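You operate a simulated robot arm through the tools that you are given. There is no shell and no other tool.

You are at the controls of a simulated robot arm. One attempt, no reset.

## Task
Nest the three pulp trays, and each narrow tube in the wide tube of its colour.
Fine: the green tray goes in the grey one, the purple tray in the green one; tubes pair by colour; the grey tray and the wide tubes stay where they stand.

It is judged by the outcome, as a careful person would: the job done as asked, and still so three seconds after it is handed in. It fails if anything else is knocked over, pushed out of place, dropped, spilled or broken.

## Robot
A 6-joint arm with a two-finger gripper, fixed in place. Base frame: the origin is at the foot of the arm, x ahead of it, y to its left, z up; the work surface is at about z = 800. Units: mm, degrees, N and s.
Its first joint turns from -166.0 to 166.0 degrees. Payload 2.45 kg.
The TCP is the grasp point between the finger pads, 20 mm short of the fingertips. In the tool frame z runs along the fingers and y along their closing line. The gripper opens to 140 mm. The gripper's body begins 168 mm behind the TCP.
Orientation is that of the tool frame in the base frame, as [roll, pitch, yaw] about the fixed x, y, z axes, in that order (R = Rz(yaw) Ry(pitch) Rx(roll)). With the fingers straight down and closing along the base's y, the tool's x points along the base's -x, its y along +y and its z along -z.

## Interface
- The arm moves only by the tool arm_command. Its argument "commands" is a list that holds one entry, the list of rows, each a list of 7 numbers: the shift along the base's x, y, z in m, then the turn, a rotation vector about the base's x, y, z in degrees, then the opening, from 0 (shut) to 1 (fully open). In form: [[[x, y, z, rx, ry, rz, jaw], ...]]. A call has 1 to 20 rows; each row shifts and turns the commanded pose from where the row before left it. A row lasts 0.2 s, in which the tool goes at most 50 mm and 8.6 degrees; a call with a longer step from one row to the next is refused whole, and so is a gripper value outside its range. Where a pose cannot be reached the arm comes as near as it can. A force on the tool above 40 N (or 10 N above the force at the start of the call, whichever is more), or a blocked arm, ends the call early, and 0.2 s more pass. The fingers move at their own pace (about 45 mm/s each) and stop on an object; they squeeze with about 36 N. The grip force told is the motor's: it shows also when the fingers shut on nothing. Time passes only in rows, and 0.2 s behind the last, so rows that do not move let the fingers close. It gives the time, the measured TCP pose, the force on the tool (base axes), the opening and the grip force at its end, in the units of the frame above (readings bear some noise), with the torque about the TCP (base axes, N m) and any sound that the robot's microphone picked up.
- Cameras (640 x 400 px; columns grow to the right, rows downward): "scene" is fixed at [50.1, 498.4, 1411.4]; the picture's right is [-0.11, -0.99, 0.00], its down [-0.44, 0.05, -0.89] and it looks along [0.89, -0.10, -0.45] (base axes); focal length 350 px, centre (320, 200). "wrist" rides on the gripper at [78, 11, -209] in the tool frame; the picture's right is [-0.14, 0.99, 0.00], its down [-0.92, -0.13, -0.37] and it looks along [-0.36, -0.05, 0.93] (tool axes); focal length 280 px, centre (320, 200). There is no depth. A picture from a camera that has moved, and an enlarged one, comes with that camera's place and axes in the base frame and with its lens.
- snapshot(camera): a new picture of that camera. It takes no simulated time.
- close_up(camera, box): a new picture of the part [left, top, right, bottom] of that camera's present view, enlarged. It takes no simulated time.
- job_done(): hands the job in; it is judged then, once.

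Nothing tells you positions but the pictures and the camera data. Unless the task says otherwise, let go and move clear before handing in.

The tools are called as a command line: name --argument value ..., lists and objects as JSON in quotes. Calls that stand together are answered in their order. arm_command: Moves the arm, as the interface text tells. Its arguments: {"type":"object","properties":{"commands":{"type":"array"}},"required":["commands"]} The other tools are called the same way: snapshot (camera) takes a picture; close_up (camera, box) takes an enlarged picture of a part of a camera's view; job_done () hands the job in.

At the start:

```text
time: 0.0
tcp_pos: [716.5, 432.3, 1169.3]
ee_rot: [-180.0, 0.0, -180.0]
contact_force: [0.5, 0.0, -0.4]
ft_torque: [0.01, 0.03, 0.0]
finger_gap: 140.1
grasp_force: 0.1
```

scene: 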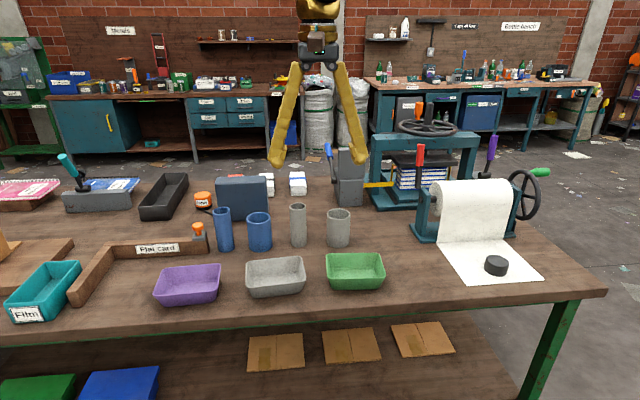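
wrist: 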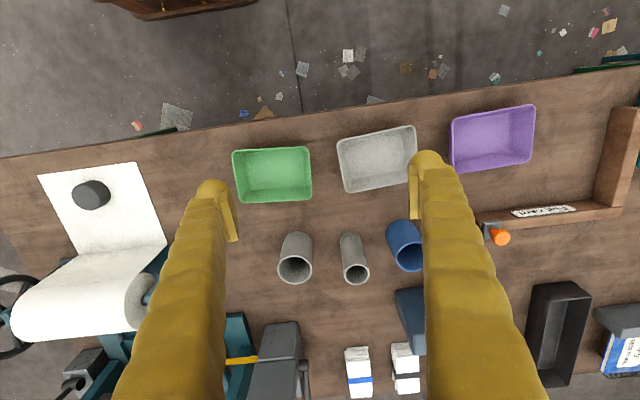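

I see purple, grey and green trays in a row near the camera, with a narrow and a wide blue tube and a narrow and a wide grey tube behind them. I'll look closer before moving.

close_up --camera "scene" --box '[140, 190, 400, 310]'

close_up --camera "wrist" --box '[220, 90, 560, 300]'

close_up --camera "scene" --box '[200, 195, 360, 255]'

```text
2.46 times, centred on (270, 250) of scene
camera zoom: at [50.1, 498.4, 1411.4], right [-0.11, -0.99, 0.0], down [-0.44, 0.05, -0.89], along [0.89, -0.1, -0.45], focal length 861 px, centre (443, 77)
```

zoom: 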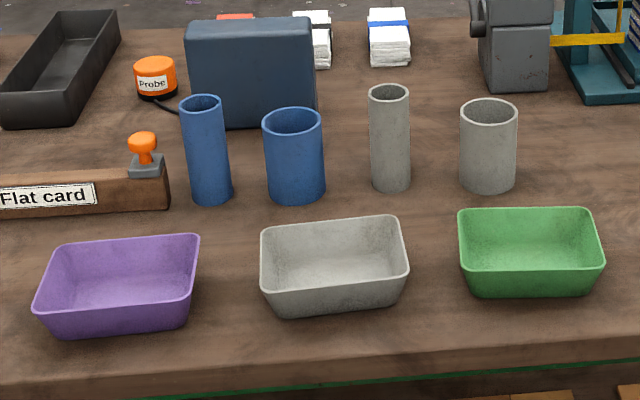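

```text
1.88 times, centred on (390, 195) of wrist
camera zoom: at [639.0, 444.1, 1378.8], right [0.14, 0.99, 0.0], down [0.92, -0.13, 0.37], along [0.36, -0.05, -0.93], focal length 528 px, centre (188, 209)
```

zoom: 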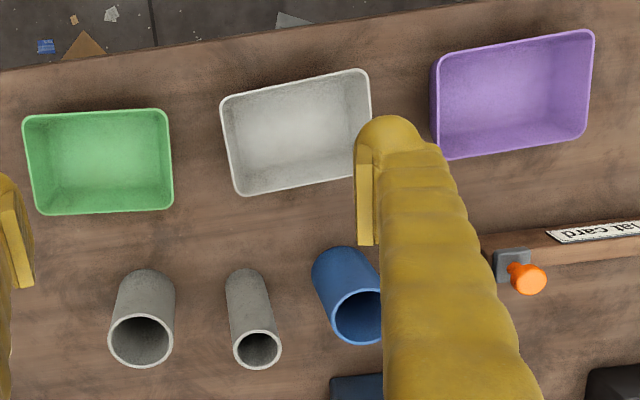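

```text
4.00 times, centred on (280, 225) of scene
camera zoom: at [50.1, 498.4, 1411.4], right [-0.11, -0.99, 0.0], down [-0.44, 0.05, -0.89], along [0.89, -0.1, -0.45], focal length 1399 px, centre (480, 100)
```

zoom: 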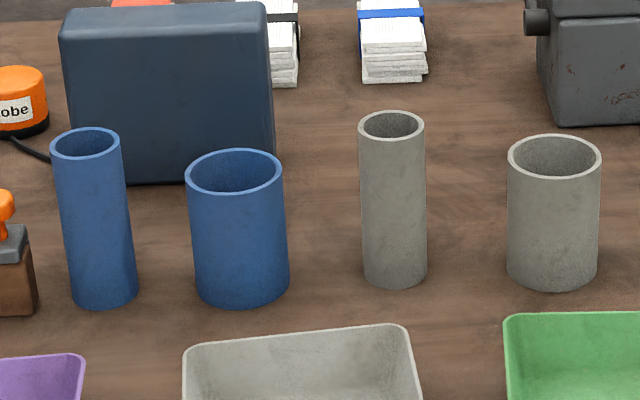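

The trays are at about (776,757), (782,533) and (778,323). The tubes stand at x≈967, with y≈686, 582, 464 and 340. Several of these are near or past the straight-down reach, so I'll move the wrist camera over for a better look and test the reach.

arm_command --commands '[[[-0.019, 0.042, 0, 0, 0, 0, 1], [-0.019, 0.042, 0, 0, 0, 0, 1], [-0.019, 0.042, 0, 0, 0, 0, 1], [-0.019, 0.042, 0, 0, 0, 0, 1], [0, 0, 0, 0, 0, 0, 1]]]'

```text
time: 1.2
tcp_pos: [640.6, 602.2, 1169.8]
ee_rot: [180.0, 0.0, 180.0]
contact_force: [0.9, 0.4, -0.1]
ft_torque: [0.02, -0.01, -0.01]
finger_gap: 140.1
grasp_force: 0.0
```

The arm followed well. I'll take pictures from here.

snapshot --camera "wrist"

snapshot --camera "scene"

```text
taken
camera wrist: at [563.3, 613.3, 1379.2], right [0.14, 0.99, 0.0], down [0.92, -0.13, 0.37], along [0.37, -0.05, -0.93], focal length 280 px, centre (320, 200)
```

wrist: 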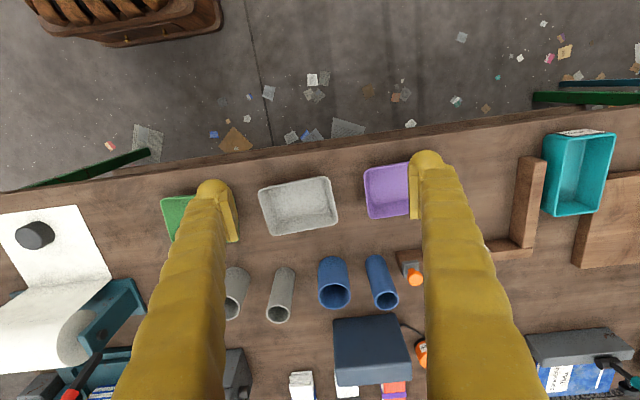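

```text
taken
```

scene: 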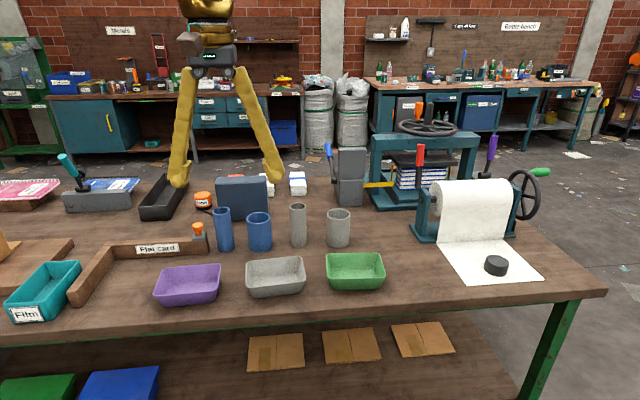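

Next I'll slide left so that the purple tray sits in the gap between the fingers.

arm_command --commands '[[[0, 0.045, 0, 0, 0, 0, 1], [0, 0.045, 0, 0, 0, 0, 1], [0, 0.045, 0, 0, 0, 0, 1], [0, 0, 0, 0, 0, 0, 1]]]'

close_up --camera "wrist" --box '[210, 130, 440, 330]'

```text
time: 2.2
tcp_pos: [640.3, 735.9, 1171.0]
ee_rot: [-179.9, 0.0, 180.0]
contact_force: [0.4, 0.4, -0.3]
ft_torque: [0.03, 0.02, -0.01]
finger_gap: 139.9
grasp_force: 0.1
```

```text
2.00 times, centred on (325, 230) of wrist
camera zoom: at [563.9, 747.0, 1381.0], right [0.14, 0.99, 0.0], down [0.92, -0.13, 0.37], along [0.36, -0.05, -0.93], focal length 561 px, centre (310, 140)
```

zoom: 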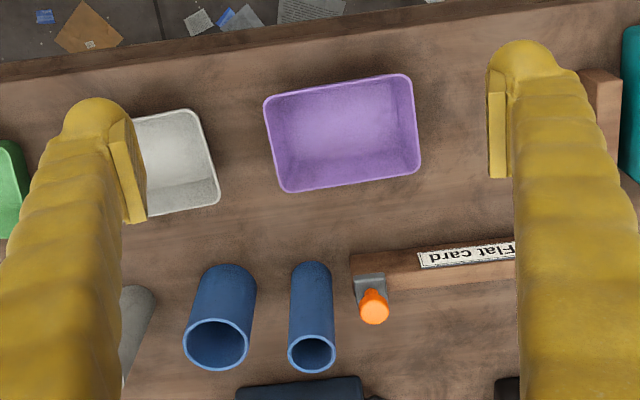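

The purple tray's rim is about 145×106 mm, centred near (774,753), with its top at z≈843 and turned about +2°. I'll turn the gripper to close along its short side, move above it, and see if that pose can be reached.

arm_command --commands '[[[0, 0, 0, 0, 0, 8.364, 1], [0, 0, 0, 0, 0, 8.364, 1], [0, 0, 0, 0, 0, 8.364, 1], [0, 0, 0, 0, 0, 8.364, 1], [0, 0, 0, 0, 0, 8.364, 1], [0, 0, 0, 0, 0, 8.364, 1], [0, 0, 0, 0, 0, 8.364, 1], [0, 0, 0, 0, 0, 8.364, 1], [0, 0, 0, 0, 0, 8.364, 1], [0, 0, 0, 0, 0, 8.364, 1], [0, 0, 0, 0, 0, 8.364, 1], [0.045, 0.006, 0, 0, 0, 0, 1], [0.045, 0.006, 0, 0, 0, 0, 1], [0.044, 0.005, 0, 0, 0, 0, 1], [0, 0, 0, 0, 0, 0, 1]]]'

snapshot --camera "wrist"

snapshot --camera "scene"

```text
time: 5.4
tcp_pos: [773.5, 753.7, 1168.0]
ee_rot: [179.9, 0.0, -88.0]
contact_force: [-0.8, -1.0, 0.1]
ft_torque: [0.0, 0.04, 0.03]
finger_gap: 140.0
grasp_force: 0.0
```

```text
taken
camera wrist: at [766.4, 675.7, 1377.4], right [-0.99, 0.1, 0.0], down [0.1, 0.92, 0.37], along [0.04, 0.37, -0.93], focal length 280 px, centre (320, 200)
```

wrist: 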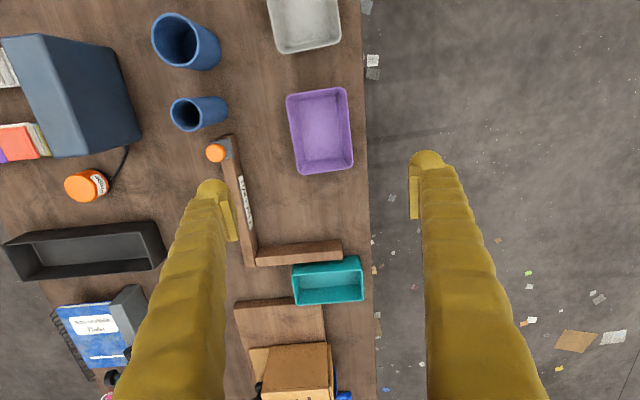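

```text
taken
```

scene: 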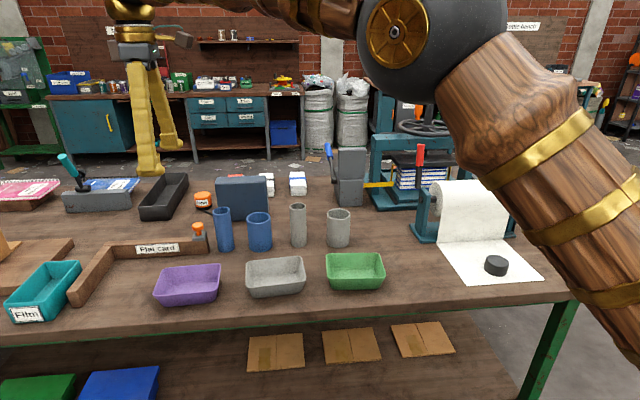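

The tool can reach here straight down at height. I'll start with the green tray, near (784,328) and turned about -5°, so I'm moving above it at z≈1000 and aligning for a closer look.

arm_command --commands '[[[0.0009, -0.0355, -0.014, 0, 0, -0.567, 1], [0.0009, -0.0355, -0.014, 0, 0, -0.567, 1], [0.0009, -0.0355, -0.014, 0, 0, -0.567, 1], [0.0009, -0.0355, -0.014, 0, 0, -0.567, 1], [0.0009, -0.0355, -0.014, 0, 0, -0.567, 1], [0.0009, -0.0355, -0.014, 0, 0, -0.567, 1], [0.0009, -0.0355, -0.014, 0, 0, -0.567, 1], [0.0009, -0.0355, -0.014, 0, 0, -0.567, 1], [0.0009, -0.0355, -0.014, 0, 0, -0.567, 1], [0.0009, -0.0355, -0.014, 0, 0, -0.567, 1], [0.0009, -0.0355, -0.014, 0, 0, -0.567, 1], [0.0009, -0.0355, -0.014, 0, 0, -0.567, 1], [0, 0, 0, 0, 0, 0, 1], [0, 0, 0, 0, 0, 0, 1]]]'

snapshot --camera "wrist"

snapshot --camera "scene"

```text
time: 8.4
tcp_pos: [784.1, 324.8, 1001.6]
ee_rot: [180.0, 0.1, -94.9]
contact_force: [0.4, 0.3, 1.4]
ft_torque: [-0.01, 0.05, 0.02]
finger_gap: 140.0
grasp_force: 0.2
```

```text
taken
camera wrist: at [767.8, 249.4, 1211.0], right [-0.98, 0.22, 0.0], down [0.21, 0.91, 0.37], along [0.08, 0.36, -0.93], focal length 280 px, centre (320, 200)
```

wrist: 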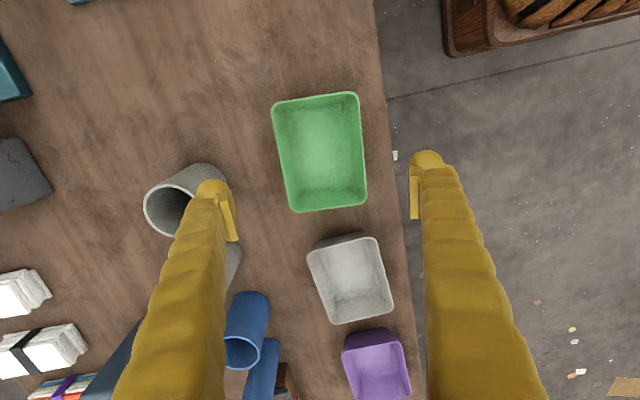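

```text
taken
```

scene: 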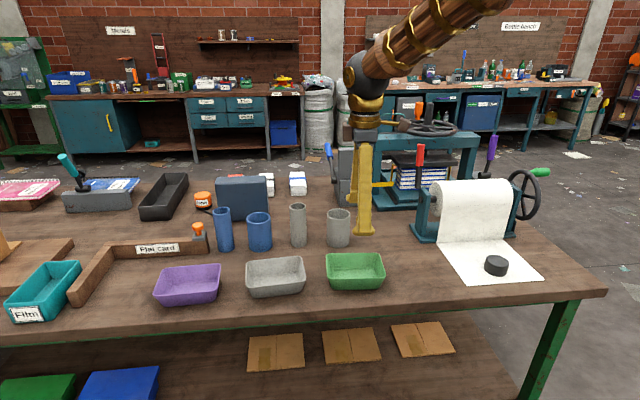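

close_up --camera "wrist" --box '[240, 80, 410, 220]'

close_up --camera "wrist" --box '[280, 220, 420, 400]'

close_up --camera "scene" --box '[310, 240, 400, 300]'

```text
2.86 times, centred on (325, 150) of wrist
camera zoom: at [767.8, 249.4, 1211.0], right [-0.98, 0.22, 0.0], down [0.21, 0.91, 0.37], along [0.08, 0.36, -0.93], focal length 801 px, centre (306, 343)
```

zoom: 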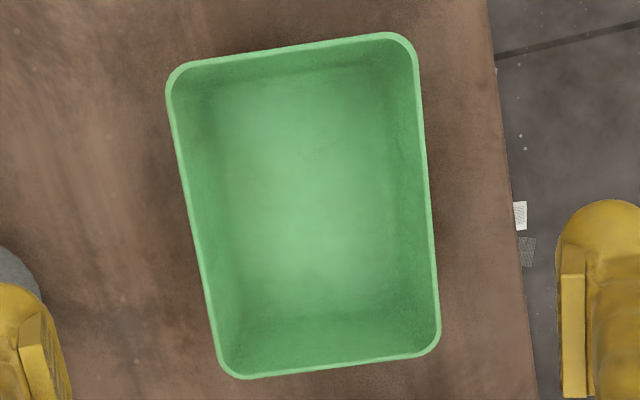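

```text
2.22 times, centred on (350, 310) of wrist
camera zoom: at [767.8, 249.4, 1211.0], right [-0.98, 0.22, 0.0], down [0.21, 0.91, 0.37], along [0.08, 0.36, -0.93], focal length 623 px, centre (253, -44)
```

zoom: 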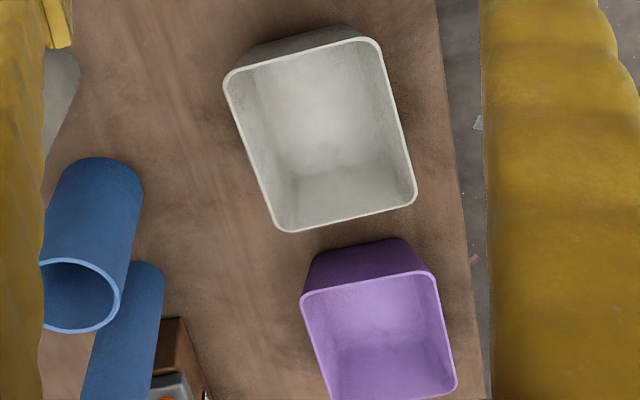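

```text
6.67 times, centred on (355, 270) of scene
camera zoom: at [50.1, 498.4, 1411.4], right [-0.11, -0.99, 0.0], down [-0.44, 0.05, -0.89], along [0.89, -0.1, -0.45], focal length 2331 px, centre (87, -267)
```

zoom: 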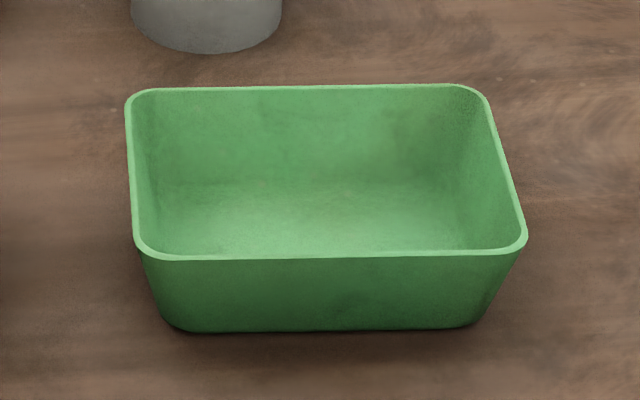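

The green tray's centre comes out at (784.5, 330.8), yaw -5°, rim z≈842, with strongly tapered walls. I'll straddle the rim and check alignment before gripping.

arm_command --commands '[[[0.0004, 0.006, -0.02, 0, 0, 0, 1], [0, 0, -0.035, 0, 0, 0, 1], [0, 0, -0.035, 0, 0, 0, 1], [0, 0, -0.03, 0, 0, 0, 1], [0, 0, -0.012, 0, 0, 0, 1], [0, 0, 0, 0, 0, 0, 1], [0, 0, 0, 0, 0, 0, 1]]]'

snapshot --camera "wrist"

close_up --camera "scene" --box '[300, 200, 420, 300]'

```text
time: 10.0
tcp_pos: [785.3, 332.7, 870.2]
ee_rot: [179.9, 0.0, -95.0]
contact_force: [0.1, -0.7, -0.4]
ft_torque: [-0.01, -0.01, 0.03]
finger_gap: 140.0
grasp_force: 0.0
```

```text
taken
camera wrist: at [769.7, 256.1, 1078.9], right [-0.98, 0.22, 0.0], down [0.21, 0.91, 0.37], along [0.08, 0.36, -0.93], focal length 280 px, centre (320, 200)
```

wrist: 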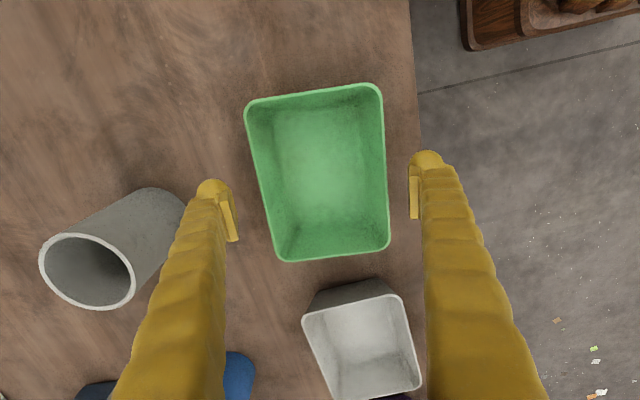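

```text
4.00 times, centred on (360, 250) of scene
camera zoom: at [50.1, 498.4, 1411.4], right [-0.11, -0.99, 0.0], down [-0.44, 0.05, -0.89], along [0.89, -0.1, -0.45], focal length 1399 px, centre (160, 0)
```

zoom: 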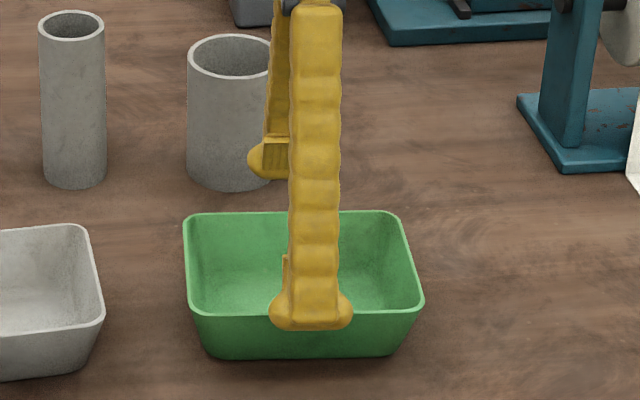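

The tray sits about 4 mm toward -x of the finger centre. I'll correct that, lower so the tips overlap the rim by about 8 mm, and close gently.

arm_command --commands '[[[-0.004, -0.0015, 0, 0, 0, 0, 1], [0, 0, -0.008, 0, 0, 0, 1], [0, 0, -0.008, 0, 0, 0, 1], [0, 0, 0, 0, 0, 0, 1]]]'

close_up --camera "wrist" --box '[200, 60, 450, 280]'

close_up --camera "scene" --box '[320, 230, 400, 300]'

```text
time: 11.0
tcp_pos: [781.2, 331.8, 853.9]
ee_rot: [-180.0, 0.0, -94.8]
contact_force: [0.2, -0.3, 0.1]
ft_torque: [0.02, 0.01, -0.01]
finger_gap: 140.0
grasp_force: 0.0
```

```text
1.82 times, centred on (325, 170) of wrist
camera zoom: at [764.9, 255.2, 1062.6], right [-0.98, 0.22, 0.0], down [0.21, 0.91, 0.37], along [0.08, 0.36, -0.93], focal length 510 px, centre (311, 254)
```

zoom: 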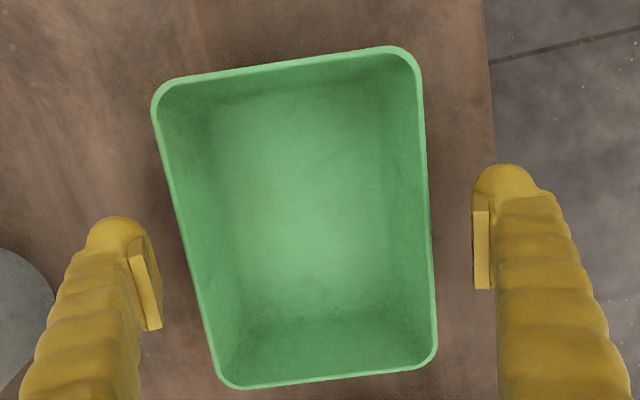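

```text
5.71 times, centred on (360, 265) of scene
camera zoom: at [50.1, 498.4, 1411.4], right [-0.11, -0.99, 0.0], down [-0.44, 0.05, -0.89], along [0.89, -0.1, -0.45], focal length 1998 px, centre (91, -171)
```

zoom: 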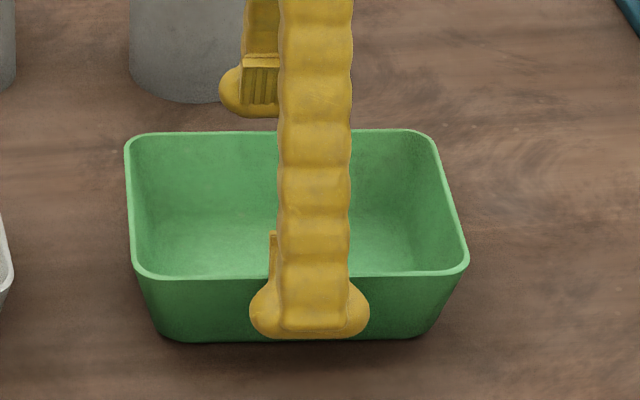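

arm_command --commands '[[[0, 0, 0, 0, 0, 0, 0.6], [0, 0, 0, 0, 0, 0, 0.6], [0, 0, 0, 0, 0, 0, 0.6], [0, 0, 0, 0, 0, 0, 0.6], [0, 0, 0, 0, 0, 0, 0.6]]]'

close_up --camera "wrist" --box '[200, 60, 450, 280]'

```text
time: 12.2
tcp_pos: [781.6, 331.7, 854.9]
ee_rot: [-180.0, 0.0, -94.9]
contact_force: [0.3, -0.1, 3.6]
ft_torque: [0.0, 0.04, 0.0]
finger_gap: 107.9
grasp_force: 35.9
```

```text
1.82 times, centred on (325, 170) of wrist
camera zoom: at [764.8, 255.1, 1062.8], right [-0.98, 0.22, 0.0], down [0.21, 0.91, 0.37], along [0.08, 0.36, -0.93], focal length 510 px, centre (311, 254)
```

zoom: 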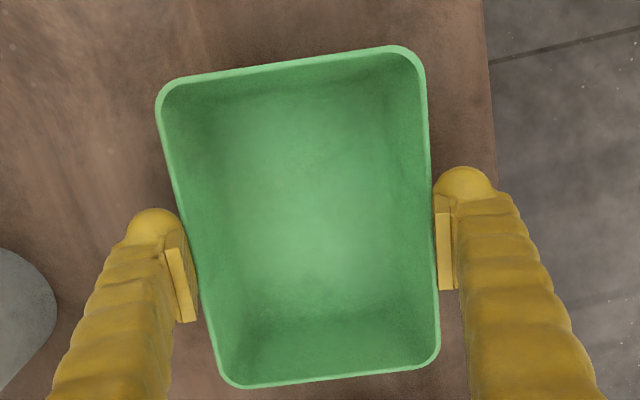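

The grip is on at 108 mm. I'll lift a little and check that it holds.

arm_command --commands '[[[0, 0, 0.005, 0, 0, 0, 0.6], [0, 0, 0.01, 0, 0, 0, 0.6], [0, 0, 0.015, 0, 0, 0, 0.6], [0, 0, 0.02, 0, 0, 0, 0.6], [0, 0, 0, 0, 0, 0, 0.6]]]'

close_up --camera "wrist" --box '[200, 60, 450, 280]'

close_up --camera "scene" --box '[220, 200, 420, 310]'

```text
time: 13.4
tcp_pos: [779.6, 331.9, 903.2]
ee_rot: [180.0, 0.1, -94.9]
contact_force: [-0.6, 0.6, -0.2]
ft_torque: [-0.02, 0.02, -0.02]
finger_gap: 108.0
grasp_force: 36.4
```

```text
1.82 times, centred on (325, 170) of wrist
camera zoom: at [764.6, 255.1, 1113.3], right [-0.98, 0.22, 0.0], down [0.21, 0.91, 0.37], along [0.08, 0.36, -0.93], focal length 510 px, centre (311, 254)
```

zoom: 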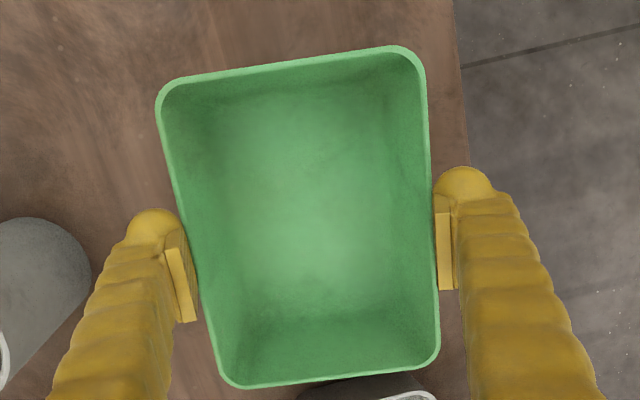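

```text
3.20 times, centred on (320, 255) of scene
camera zoom: at [50.1, 498.4, 1411.4], right [-0.11, -0.99, 0.0], down [-0.44, 0.05, -0.89], along [0.89, -0.1, -0.45], focal length 1119 px, centre (320, 24)
```

zoom: 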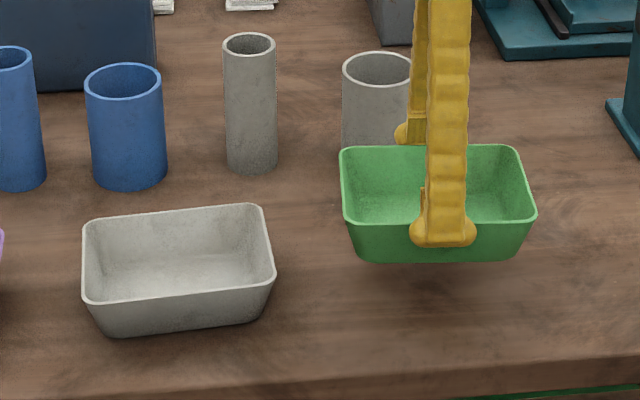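

The tray holds firmly. I'll raise it and move halfway toward the grey tray, turning to its yaw of about +4°, then measure the grey tray again.

arm_command --commands '[[[0, 0, 0.03, 0, 0, 0, 0.6], [0, 0, 0.03, 0, 0, 0, 0.6], [0, 0.03, 0.03, 0, 0, 2.9, 0.6], [0, 0.03, 0.03, 0, 0, 2.9, 0.6], [0, 0.03, 0.0, 0, 0, 2.9, 0.6], [0, 0, 0, 0, 0, 0, 0.6], [0, 0, 0, 0, 0, 0, 0.6]]]'

snapshot --camera "wrist"

close_up --camera "scene" --box '[220, 200, 420, 310]'

```text
time: 15.0
tcp_pos: [779.2, 422.6, 1025.8]
ee_rot: [-180.0, -0.1, -86.2]
contact_force: [0.3, 0.2, 0.3]
ft_torque: [0.0, -0.01, 0.03]
finger_gap: 107.6
grasp_force: 36.3
```

```text
taken
camera wrist: at [774.8, 345.3, 1234.6], right [-1.0, 0.07, 0.0], down [0.07, 0.93, 0.37], along [0.03, 0.37, -0.93], focal length 280 px, centre (320, 200)
```

wrist: 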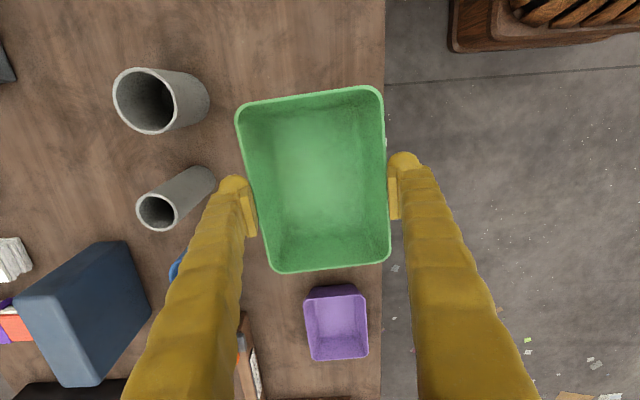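

```text
3.20 times, centred on (320, 255) of scene
camera zoom: at [50.1, 498.4, 1411.4], right [-0.11, -0.99, 0.0], down [-0.44, 0.05, -0.89], along [0.89, -0.1, -0.45], focal length 1119 px, centre (320, 24)
```

zoom: 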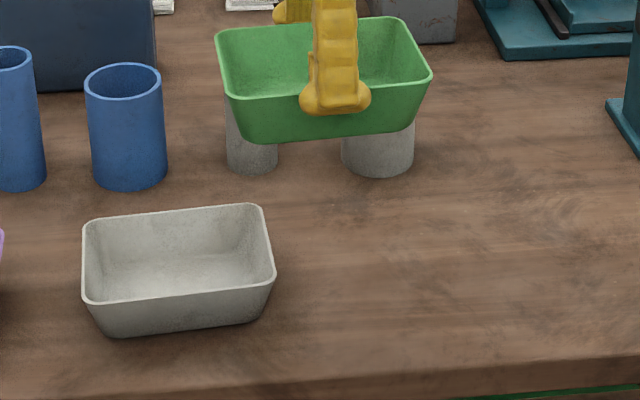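

close_up --camera "scene" --box '[230, 240, 320, 300]'

```text
6.67 times, centred on (275, 270) of scene
camera zoom: at [50.1, 498.4, 1411.4], right [-0.11, -0.99, 0.0], down [-0.44, 0.05, -0.89], along [0.89, -0.1, -0.45], focal length 2331 px, centre (620, -267)
```

zoom: 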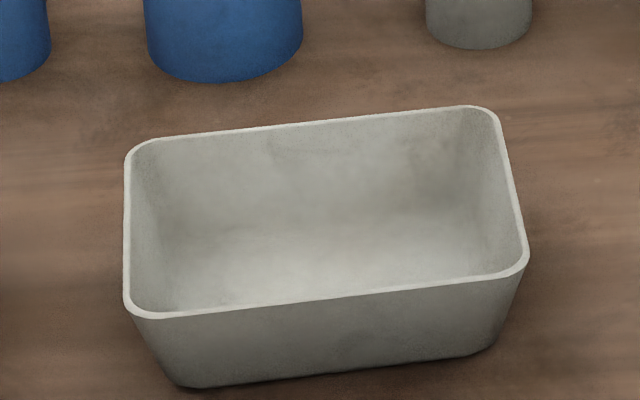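

By my measurements the grey tray is at an offset of about (0, +210) from the green tray's start, turned +9.3° from it. I'll move over the grey tray and hover with the green bottom just above its rim.

arm_command --commands '[[[0, 0.03, 0, 0, 0, 0.65, 0.6], [0, 0.03, 0, 0, 0, 0, 0.6], [0, 0.03, 0, 0, 0, 0, 0.6], [0, 0.0285, 0, 0, 0, 0, 0.6], [0, 0, -0.04, 0, 0, 0, 0.6], [0, 0, -0.04, 0, 0, 0, 0.6], [0, 0, -0.03, 0, 0, 0, 0.6], [0, 0, 0, 0, 0, 0, 0.6], [0, 0, 0, 0, 0, 0, 0.6]]]'

snapshot --camera "wrist"

close_up --camera "scene" --box '[220, 210, 340, 310]'

```text
time: 17.0
tcp_pos: [782.9, 539.9, 915.2]
ee_rot: [-179.9, 0.0, -85.4]
contact_force: [-0.5, 0.3, -0.1]
ft_torque: [-0.03, 0.0, 0.01]
finger_gap: 107.5
grasp_force: 35.7
```

```text
taken
camera wrist: at [779.0, 462.0, 1124.4], right [-1.0, 0.06, 0.0], down [0.06, 0.93, 0.37], along [0.02, 0.37, -0.93], focal length 280 px, centre (320, 200)
```

wrist: 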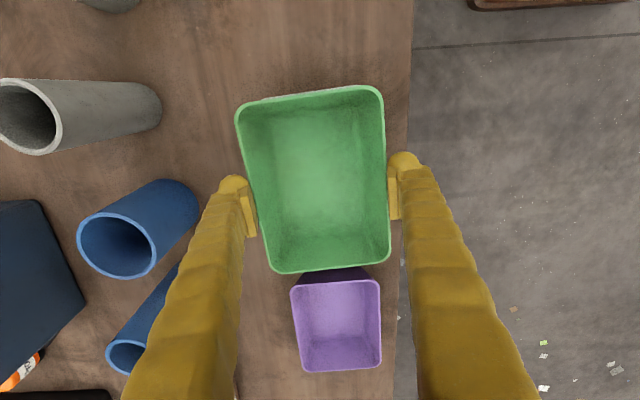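

```text
4.00 times, centred on (280, 260) of scene
camera zoom: at [50.1, 498.4, 1411.4], right [-0.11, -0.99, 0.0], down [-0.44, 0.05, -0.89], along [0.89, -0.1, -0.45], focal length 1399 px, centre (480, -40)
```

zoom: 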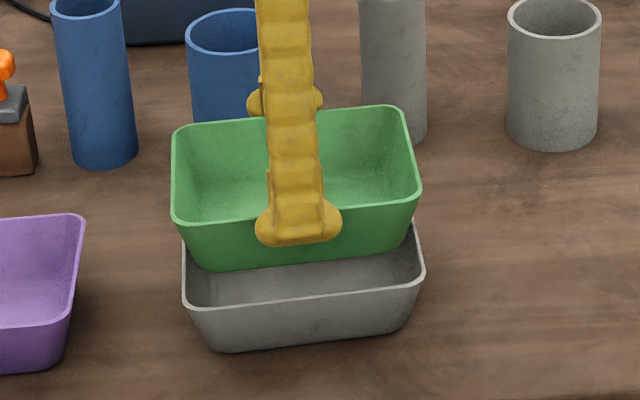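

close_up --camera "scene" --box '[255, 225, 330, 300]'

close_up --camera "scene" --box '[258, 230, 298, 295]'

```text
5.33 times, centred on (292, 262) of scene
camera zoom: at [50.1, 498.4, 1411.4], right [-0.11, -0.99, 0.0], down [-0.44, 0.05, -0.89], along [0.89, -0.1, -0.45], focal length 1865 px, centre (467, -133)
```

zoom: 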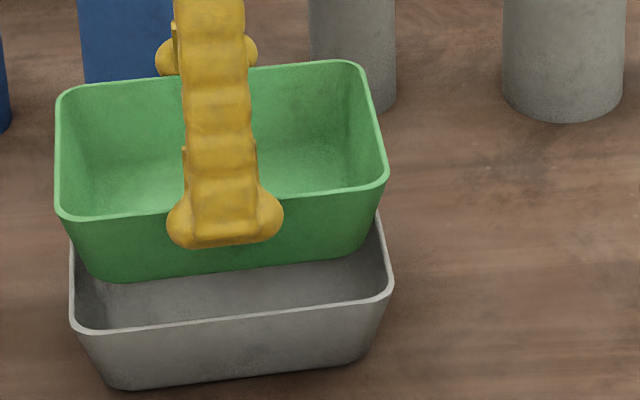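

```text
6.15 times, centred on (278, 262) of scene
camera zoom: at [50.1, 498.4, 1411.4], right [-0.11, -0.99, 0.0], down [-0.44, 0.05, -0.89], along [0.89, -0.1, -0.45], focal length 2152 px, centre (578, -185)
```

zoom: 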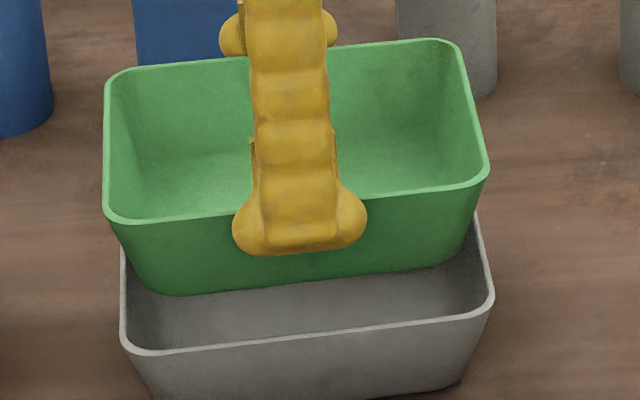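

The yaw matches well. Green sits about 3 mm too far in +x relative to the grey tray, so I'll correct that and lower part-way, with side clearance remaining, and check again.

arm_command --commands '[[[-0.003, -0.0007, 0, 0, 0, 0, 0.6], [0, 0, -0.01, 0, 0, 0, 0.6], [0, 0, -0.01, 0, 0, 0, 0.6], [0, 0, -0.01, 0, 0, 0, 0.6], [0, 0, 0, 0, 0, 0, 0.6], [0, 0, 0, 0, 0, 0, 0.6]]]'

close_up --camera "scene" --box '[240, 230, 320, 300]'

snapshot --camera "wrist"

```text
time: 18.4
tcp_pos: [779.5, 538.9, 885.0]
ee_rot: [180.0, 0.0, -85.4]
contact_force: [-0.6, -0.1, -0.6]
ft_torque: [0.02, 0.0, 0.02]
finger_gap: 107.6
grasp_force: 36.7
```

```text
5.71 times, centred on (280, 265) of scene
camera zoom: at [50.1, 498.4, 1411.4], right [-0.11, -0.99, 0.0], down [-0.44, 0.05, -0.89], along [0.89, -0.1, -0.45], focal length 1998 px, centre (549, -171)
```

zoom: 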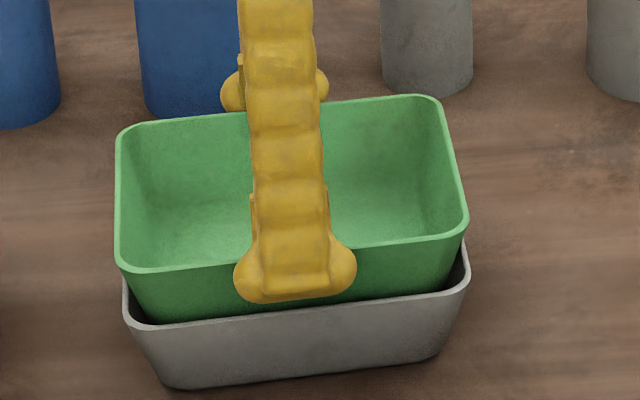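

```text
taken
camera wrist: at [775.6, 461.4, 1093.9], right [-1.0, 0.06, 0.0], down [0.06, 0.93, 0.37], along [0.02, 0.37, -0.93], focal length 280 px, centre (320, 200)
```

wrist: 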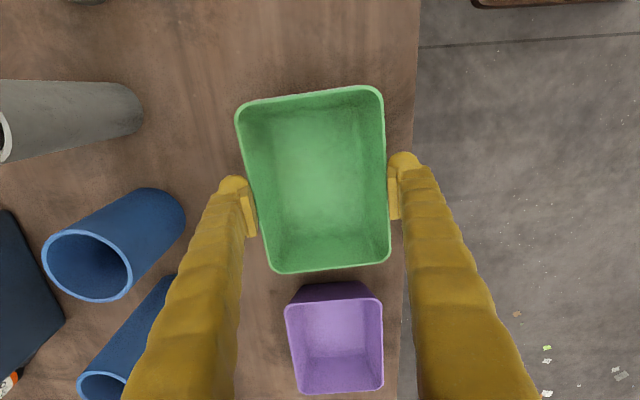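

The two trays now line up to within half a millimetre. I'll lower in small steps, watching the force.

arm_command --commands '[[[0, 0, -0.005, 0, 0, 0, 0.6], [0, 0, -0.005, 0, 0, 0, 0.6], [0, 0, -0.003, 0, 0, 0, 0.6], [0, 0, 0, 0, 0, 0, 0.6]]]'

close_up --camera "scene" --box '[240, 230, 320, 300]'

```text
time: 19.4
tcp_pos: [779.4, 538.9, 871.4]
ee_rot: [179.9, 0.0, -85.5]
contact_force: [-0.5, 0.5, -0.3]
ft_torque: [0.01, 0.02, -0.01]
finger_gap: 107.4
grasp_force: 35.9
```

```text
5.71 times, centred on (280, 265) of scene
camera zoom: at [50.1, 498.4, 1411.4], right [-0.11, -0.99, 0.0], down [-0.44, 0.05, -0.89], along [0.89, -0.1, -0.45], focal length 1998 px, centre (549, -171)
```

zoom: 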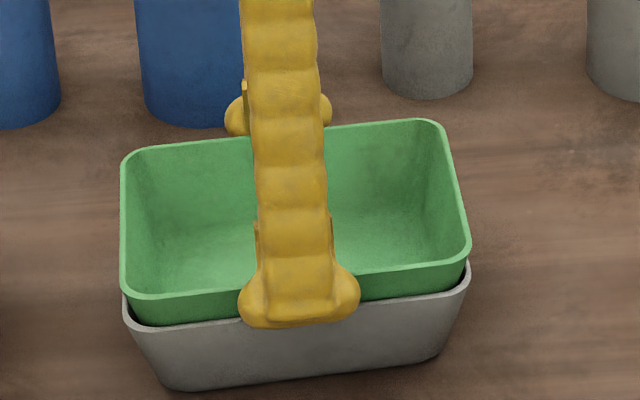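

arm_command --commands '[[[0, 0, -0.002, 0, 0, 0, 0.6], [0, 0, -0.002, 0, 0, 0, 0.6], [0, 0, 0, 0, 0, 0, 0.6]]]'

```text
time: 20.2
tcp_pos: [777.7, 538.4, 867.1]
ee_rot: [-180.0, 0.0, -85.6]
contact_force: [0.4, 0.6, -0.7]
ft_torque: [-0.02, 0.01, 0.02]
finger_gap: 107.8
grasp_force: 36.4
```

arm_command --commands '[[[0, 0, -0.002, 0, 0, 0, 0.6], [0, 0, 0, 0, 0, 0, 0.6]]]'

close_up --camera "scene" --box '[240, 230, 320, 300]'

close_up --camera "wrist" --box '[200, 60, 450, 280]'

```text
time: 20.8
tcp_pos: [778.2, 539.0, 865.2]
ee_rot: [180.0, 0.0, -85.5]
contact_force: [-0.2, -1.2, 2.7]
ft_torque: [-0.01, 0.06, 0.04]
finger_gap: 107.3
grasp_force: 35.8
```

```text
5.71 times, centred on (280, 265) of scene
camera zoom: at [50.1, 498.4, 1411.4], right [-0.11, -0.99, 0.0], down [-0.44, 0.05, -0.89], along [0.89, -0.1, -0.45], focal length 1998 px, centre (549, -171)
```

zoom: 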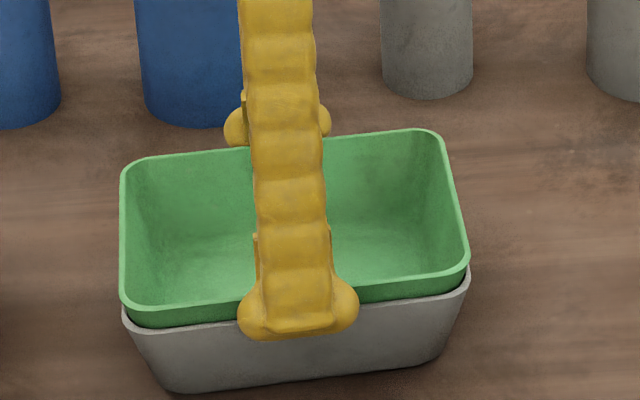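

```text
1.82 times, centred on (325, 170) of wrist
camera zoom: at [774.9, 461.2, 1074.3], right [-1.0, 0.06, 0.0], down [0.06, 0.93, 0.37], along [0.02, 0.37, -0.93], focal length 510 px, centre (311, 254)
```

zoom: 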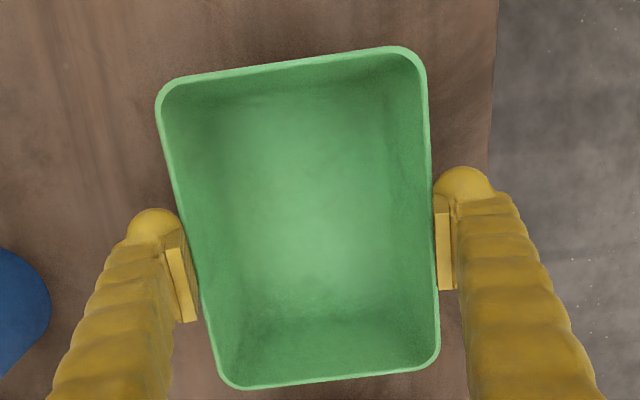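

Light contact shows at 10–11 mm above the base height, which is the expected nesting depth. I'll release and rise.

arm_command --commands '[[[0, 0, 0, 0, 0, 0, 0.85], [0, 0, 0, 0, 0, 0, 0.95], [0, 0, 0, 0, 0, 0, 1], [0, 0, 0.02, 0, 0, 0, 1], [0, 0, 0.03, 0, 0, 0, 1], [0, 0, 0.04, 0, 0, 0, 1], [0, 0, 0, 0, 0, 0, 1]]]'

snapshot --camera "wrist"

close_up --camera "scene" --box '[240, 230, 320, 300]'

```text
time: 22.4
tcp_pos: [778.0, 540.9, 955.6]
ee_rot: [180.0, 0.0, -85.5]
contact_force: [0.0, -0.7, -0.5]
ft_torque: [-0.02, -0.03, 0.03]
finger_gap: 140.2
grasp_force: 0.1
```

```text
taken
camera wrist: at [774.7, 462.9, 1164.6], right [-1.0, 0.06, 0.0], down [0.06, 0.93, 0.37], along [0.02, 0.37, -0.93], focal length 280 px, centre (320, 200)
```

wrist: 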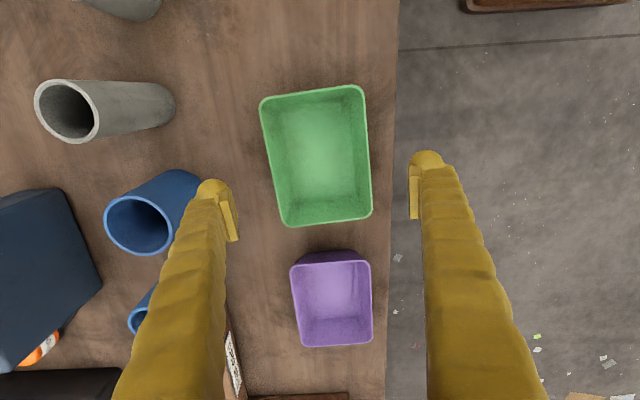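

```text
5.71 times, centred on (280, 265) of scene
camera zoom: at [50.1, 498.4, 1411.4], right [-0.11, -0.99, 0.0], down [-0.44, 0.05, -0.89], along [0.89, -0.1, -0.45], focal length 1998 px, centre (549, -171)
```

zoom: 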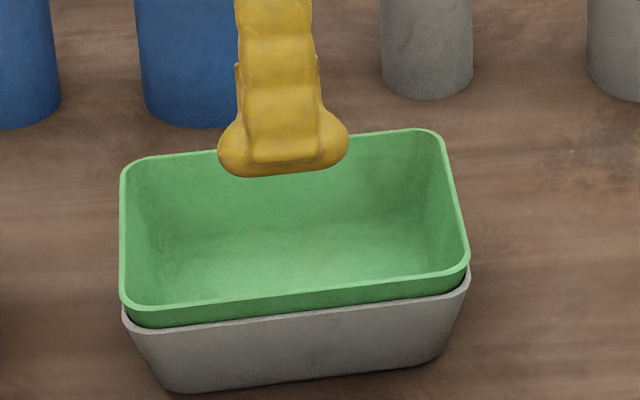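

Green is nested evenly in the grey tray. Next is the purple tray. I'll move above it, still pointing down at z≈1000, to measure it and test the reach.

arm_command --commands '[[[0, 0.0325, 0.0075, 0, 0, -0.4, 1], [0, 0.0325, 0.0075, 0, 0, -0.4, 1], [0, 0.0325, 0.0075, 0, 0, -0.4, 1], [0, 0.0325, 0.0075, 0, 0, -0.4, 1], [0, 0.0325, 0.0075, 0, 0, -0.4, 1], [0, 0.0325, 0.0075, 0, 0, -0.4, 1], [0, 0, 0, 0, 0, 0, 1], [0, 0, 0, 0, 0, 0, 1]]]'

snapshot --camera "wrist"

snapshot --camera "scene"

close_up --camera "scene" --box '[140, 240, 240, 315]'

```text
time: 24.2
tcp_pos: [778.3, 733.9, 998.8]
ee_rot: [180.0, 0.0, -87.9]
contact_force: [-0.4, -0.8, -0.2]
ft_torque: [0.0, -0.01, 0.01]
finger_gap: 139.9
grasp_force: 0.1
```

```text
taken
camera wrist: at [772.0, 656.1, 1208.3], right [-0.99, 0.1, 0.0], down [0.09, 0.92, 0.37], along [0.04, 0.37, -0.93], focal length 280 px, centre (320, 200)
```

wrist: 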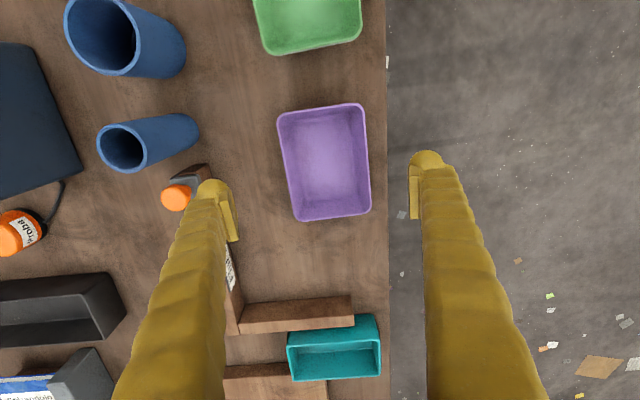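

```text
taken
```

scene: 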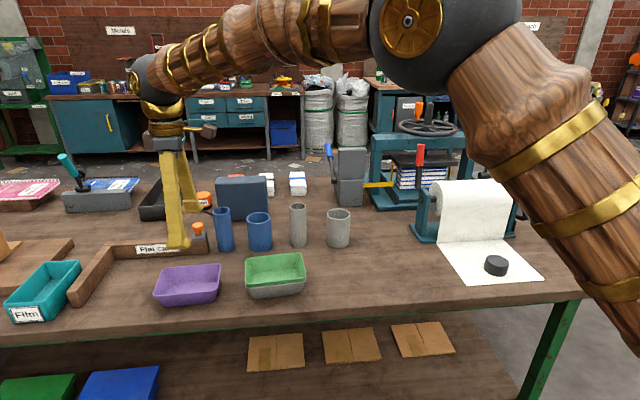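

```text
5.33 times, centred on (190, 278) of scene
camera zoom: at [50.1, 498.4, 1411.4], right [-0.11, -0.99, 0.0], down [-0.44, 0.05, -0.89], along [0.89, -0.1, -0.45], focal length 1865 px, centre (1013, -213)
```

zoom: 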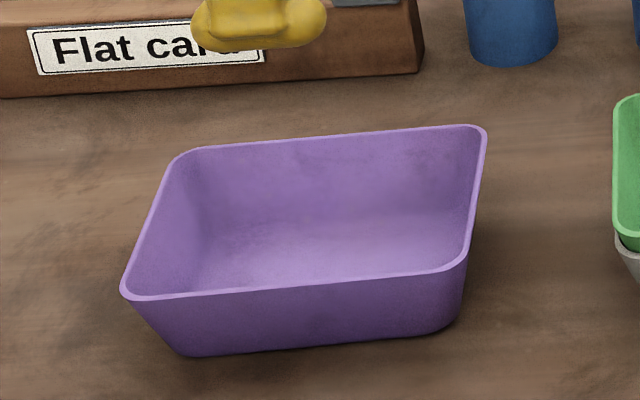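

Purple's centre comes out at about (769, 752.5), yaw about +1.6°. I'll go above it and lower to z≈900, checking that the pose is actually reached.

arm_command --commands '[[[-0.009, 0.0186, 0, 0, 0, -0.5, 1], [0, 0, -0.03, 0, 0, 0, 1], [0, 0, -0.03, 0, 0, 0, 1], [0, 0, -0.03, 0, 0, 0, 1], [0, 0, 0, 0, 0, 0, 1], [0, 0, 0, 0, 0, 0, 1]]]'

snapshot --camera "wrist"

```text
time: 25.6
tcp_pos: [770.1, 752.3, 908.1]
ee_rot: [-180.0, 0.0, -88.4]
contact_force: [-0.3, 0.0, 0.3]
ft_torque: [0.01, -0.02, 0.01]
finger_gap: 140.3
grasp_force: 0.1
```

```text
taken
camera wrist: at [762.1, 675.0, 1117.7], right [-0.99, 0.11, 0.0], down [0.1, 0.92, 0.37], along [0.04, 0.37, -0.93], focal length 280 px, centre (320, 200)
```

wrist: 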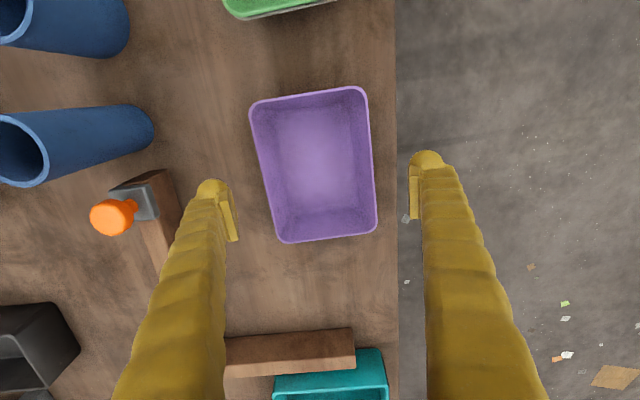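

The pose is reached without trouble. I'll lower to z≈870 and check the alignment.

arm_command --commands '[[[0, 0, -0.02, 0, 0, 0, 1], [0, 0, -0.017, 0, 0, 0, 1], [0, 0, 0, 0, 0, 0, 1], [0, 0, 0, 0, 0, 0, 1]]]'

close_up --camera "wrist" --box '[200, 60, 450, 280]'

```text
time: 26.6
tcp_pos: [767.8, 752.2, 872.4]
ee_rot: [-180.0, 0.0, -88.5]
contact_force: [0.2, 0.3, 0.4]
ft_torque: [0.02, 0.0, 0.02]
finger_gap: 140.0
grasp_force: 0.0
```

```text
1.82 times, centred on (325, 170) of wrist
camera zoom: at [761.7, 674.6, 1081.8], right [-0.99, 0.11, 0.0], down [0.1, 0.92, 0.37], along [0.04, 0.37, -0.93], focal length 510 px, centre (311, 254)
```

zoom: 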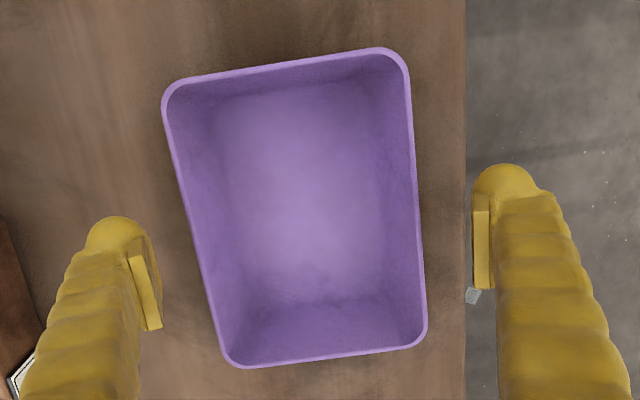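

arm_command --commands '[[[0.0025, 0.001, 0, 0, 0, 0, 1], [0, 0, -0.009, 0, 0, 0, 1], [0, 0, -0.0085, 0, 0, 0, 1], [0, 0, 0, 0, 0, 0, 1], [0, 0, 0, 0, 0, 0, 1]]]'

close_up --camera "wrist" --box '[200, 60, 450, 280]'

close_up --camera "scene" --box '[140, 240, 240, 315]'

```text
time: 27.8
tcp_pos: [771.5, 753.7, 853.9]
ee_rot: [-180.0, 0.0, -88.3]
contact_force: [-0.3, -0.7, 0.3]
ft_torque: [0.03, 0.01, 0.0]
finger_gap: 140.1
grasp_force: 0.0
```

```text
1.82 times, centred on (325, 170) of wrist
camera zoom: at [764.8, 675.9, 1063.5], right [-0.99, 0.11, 0.0], down [0.1, 0.92, 0.37], along [0.04, 0.37, -0.93], focal length 510 px, centre (311, 254)
```

zoom: 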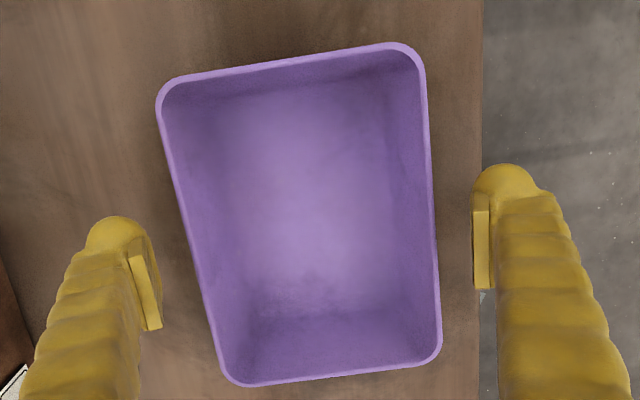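

```text
5.33 times, centred on (190, 278) of scene
camera zoom: at [50.1, 498.4, 1411.4], right [-0.11, -0.99, 0.0], down [-0.44, 0.05, -0.89], along [0.89, -0.1, -0.45], focal length 1865 px, centre (1013, -213)
```

zoom: 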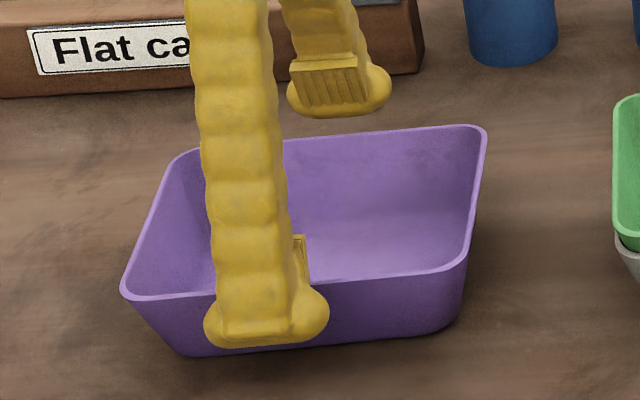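

The view now matches the good grip I had on the green tray, so I'll close and lift.

arm_command --commands '[[[0, 0, 0, 0, 0, 0, 0.6], [0, 0, 0, 0, 0, 0, 0.6], [0, 0, 0, 0, 0, 0, 0.6], [0, 0, 0, 0, 0, 0, 0.6], [0, 0, 0, 0, 0, 0, 0.6], [0, 0, 0.005, 0, 0, 0, 0.6], [0, 0, 0.01, 0, 0, 0, 0.6], [0, 0, 0.015, 0, 0, 0, 0.6], [0, 0, 0.03, 0, 0, 0, 0.6], [0, 0, 0.03, 0, 0, 0, 0.6], [0, 0, 0, 0, 0, 0, 0.6], [0, 0, 0, 0, 0, 0, 0.6]]]'

snapshot --camera "wrist"

close_up --camera "scene" --box '[140, 210, 320, 315]'

```text
time: 30.4
tcp_pos: [771.1, 753.5, 943.5]
ee_rot: [-179.9, 0.0, -88.4]
contact_force: [-0.1, -0.2, -0.4]
ft_torque: [0.01, 0.02, -0.02]
finger_gap: 108.0
grasp_force: 36.4
```

```text
taken
camera wrist: at [763.6, 676.1, 1153.4], right [-0.99, 0.11, 0.0], down [0.1, 0.92, 0.37], along [0.04, 0.37, -0.93], focal length 280 px, centre (320, 200)
```

wrist: 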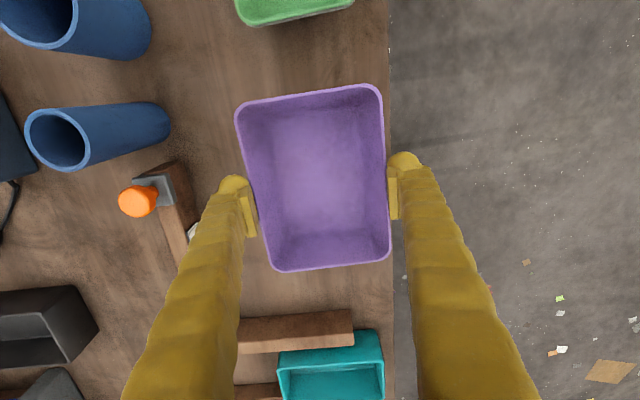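

```text
3.56 times, centred on (230, 262) of scene
camera zoom: at [50.1, 498.4, 1411.4], right [-0.11, -0.99, 0.0], down [-0.44, 0.05, -0.89], along [0.89, -0.1, -0.45], focal length 1243 px, centre (640, -22)
```

zoom: 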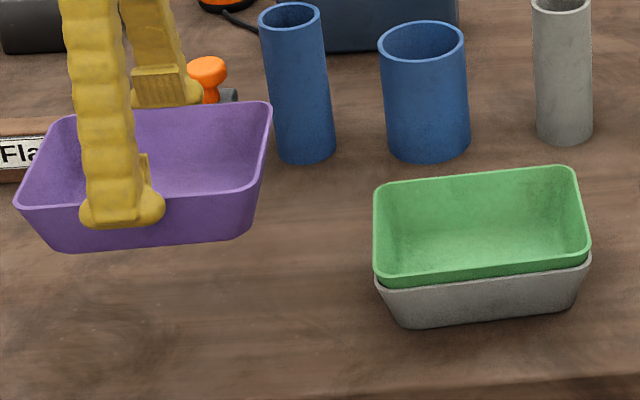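

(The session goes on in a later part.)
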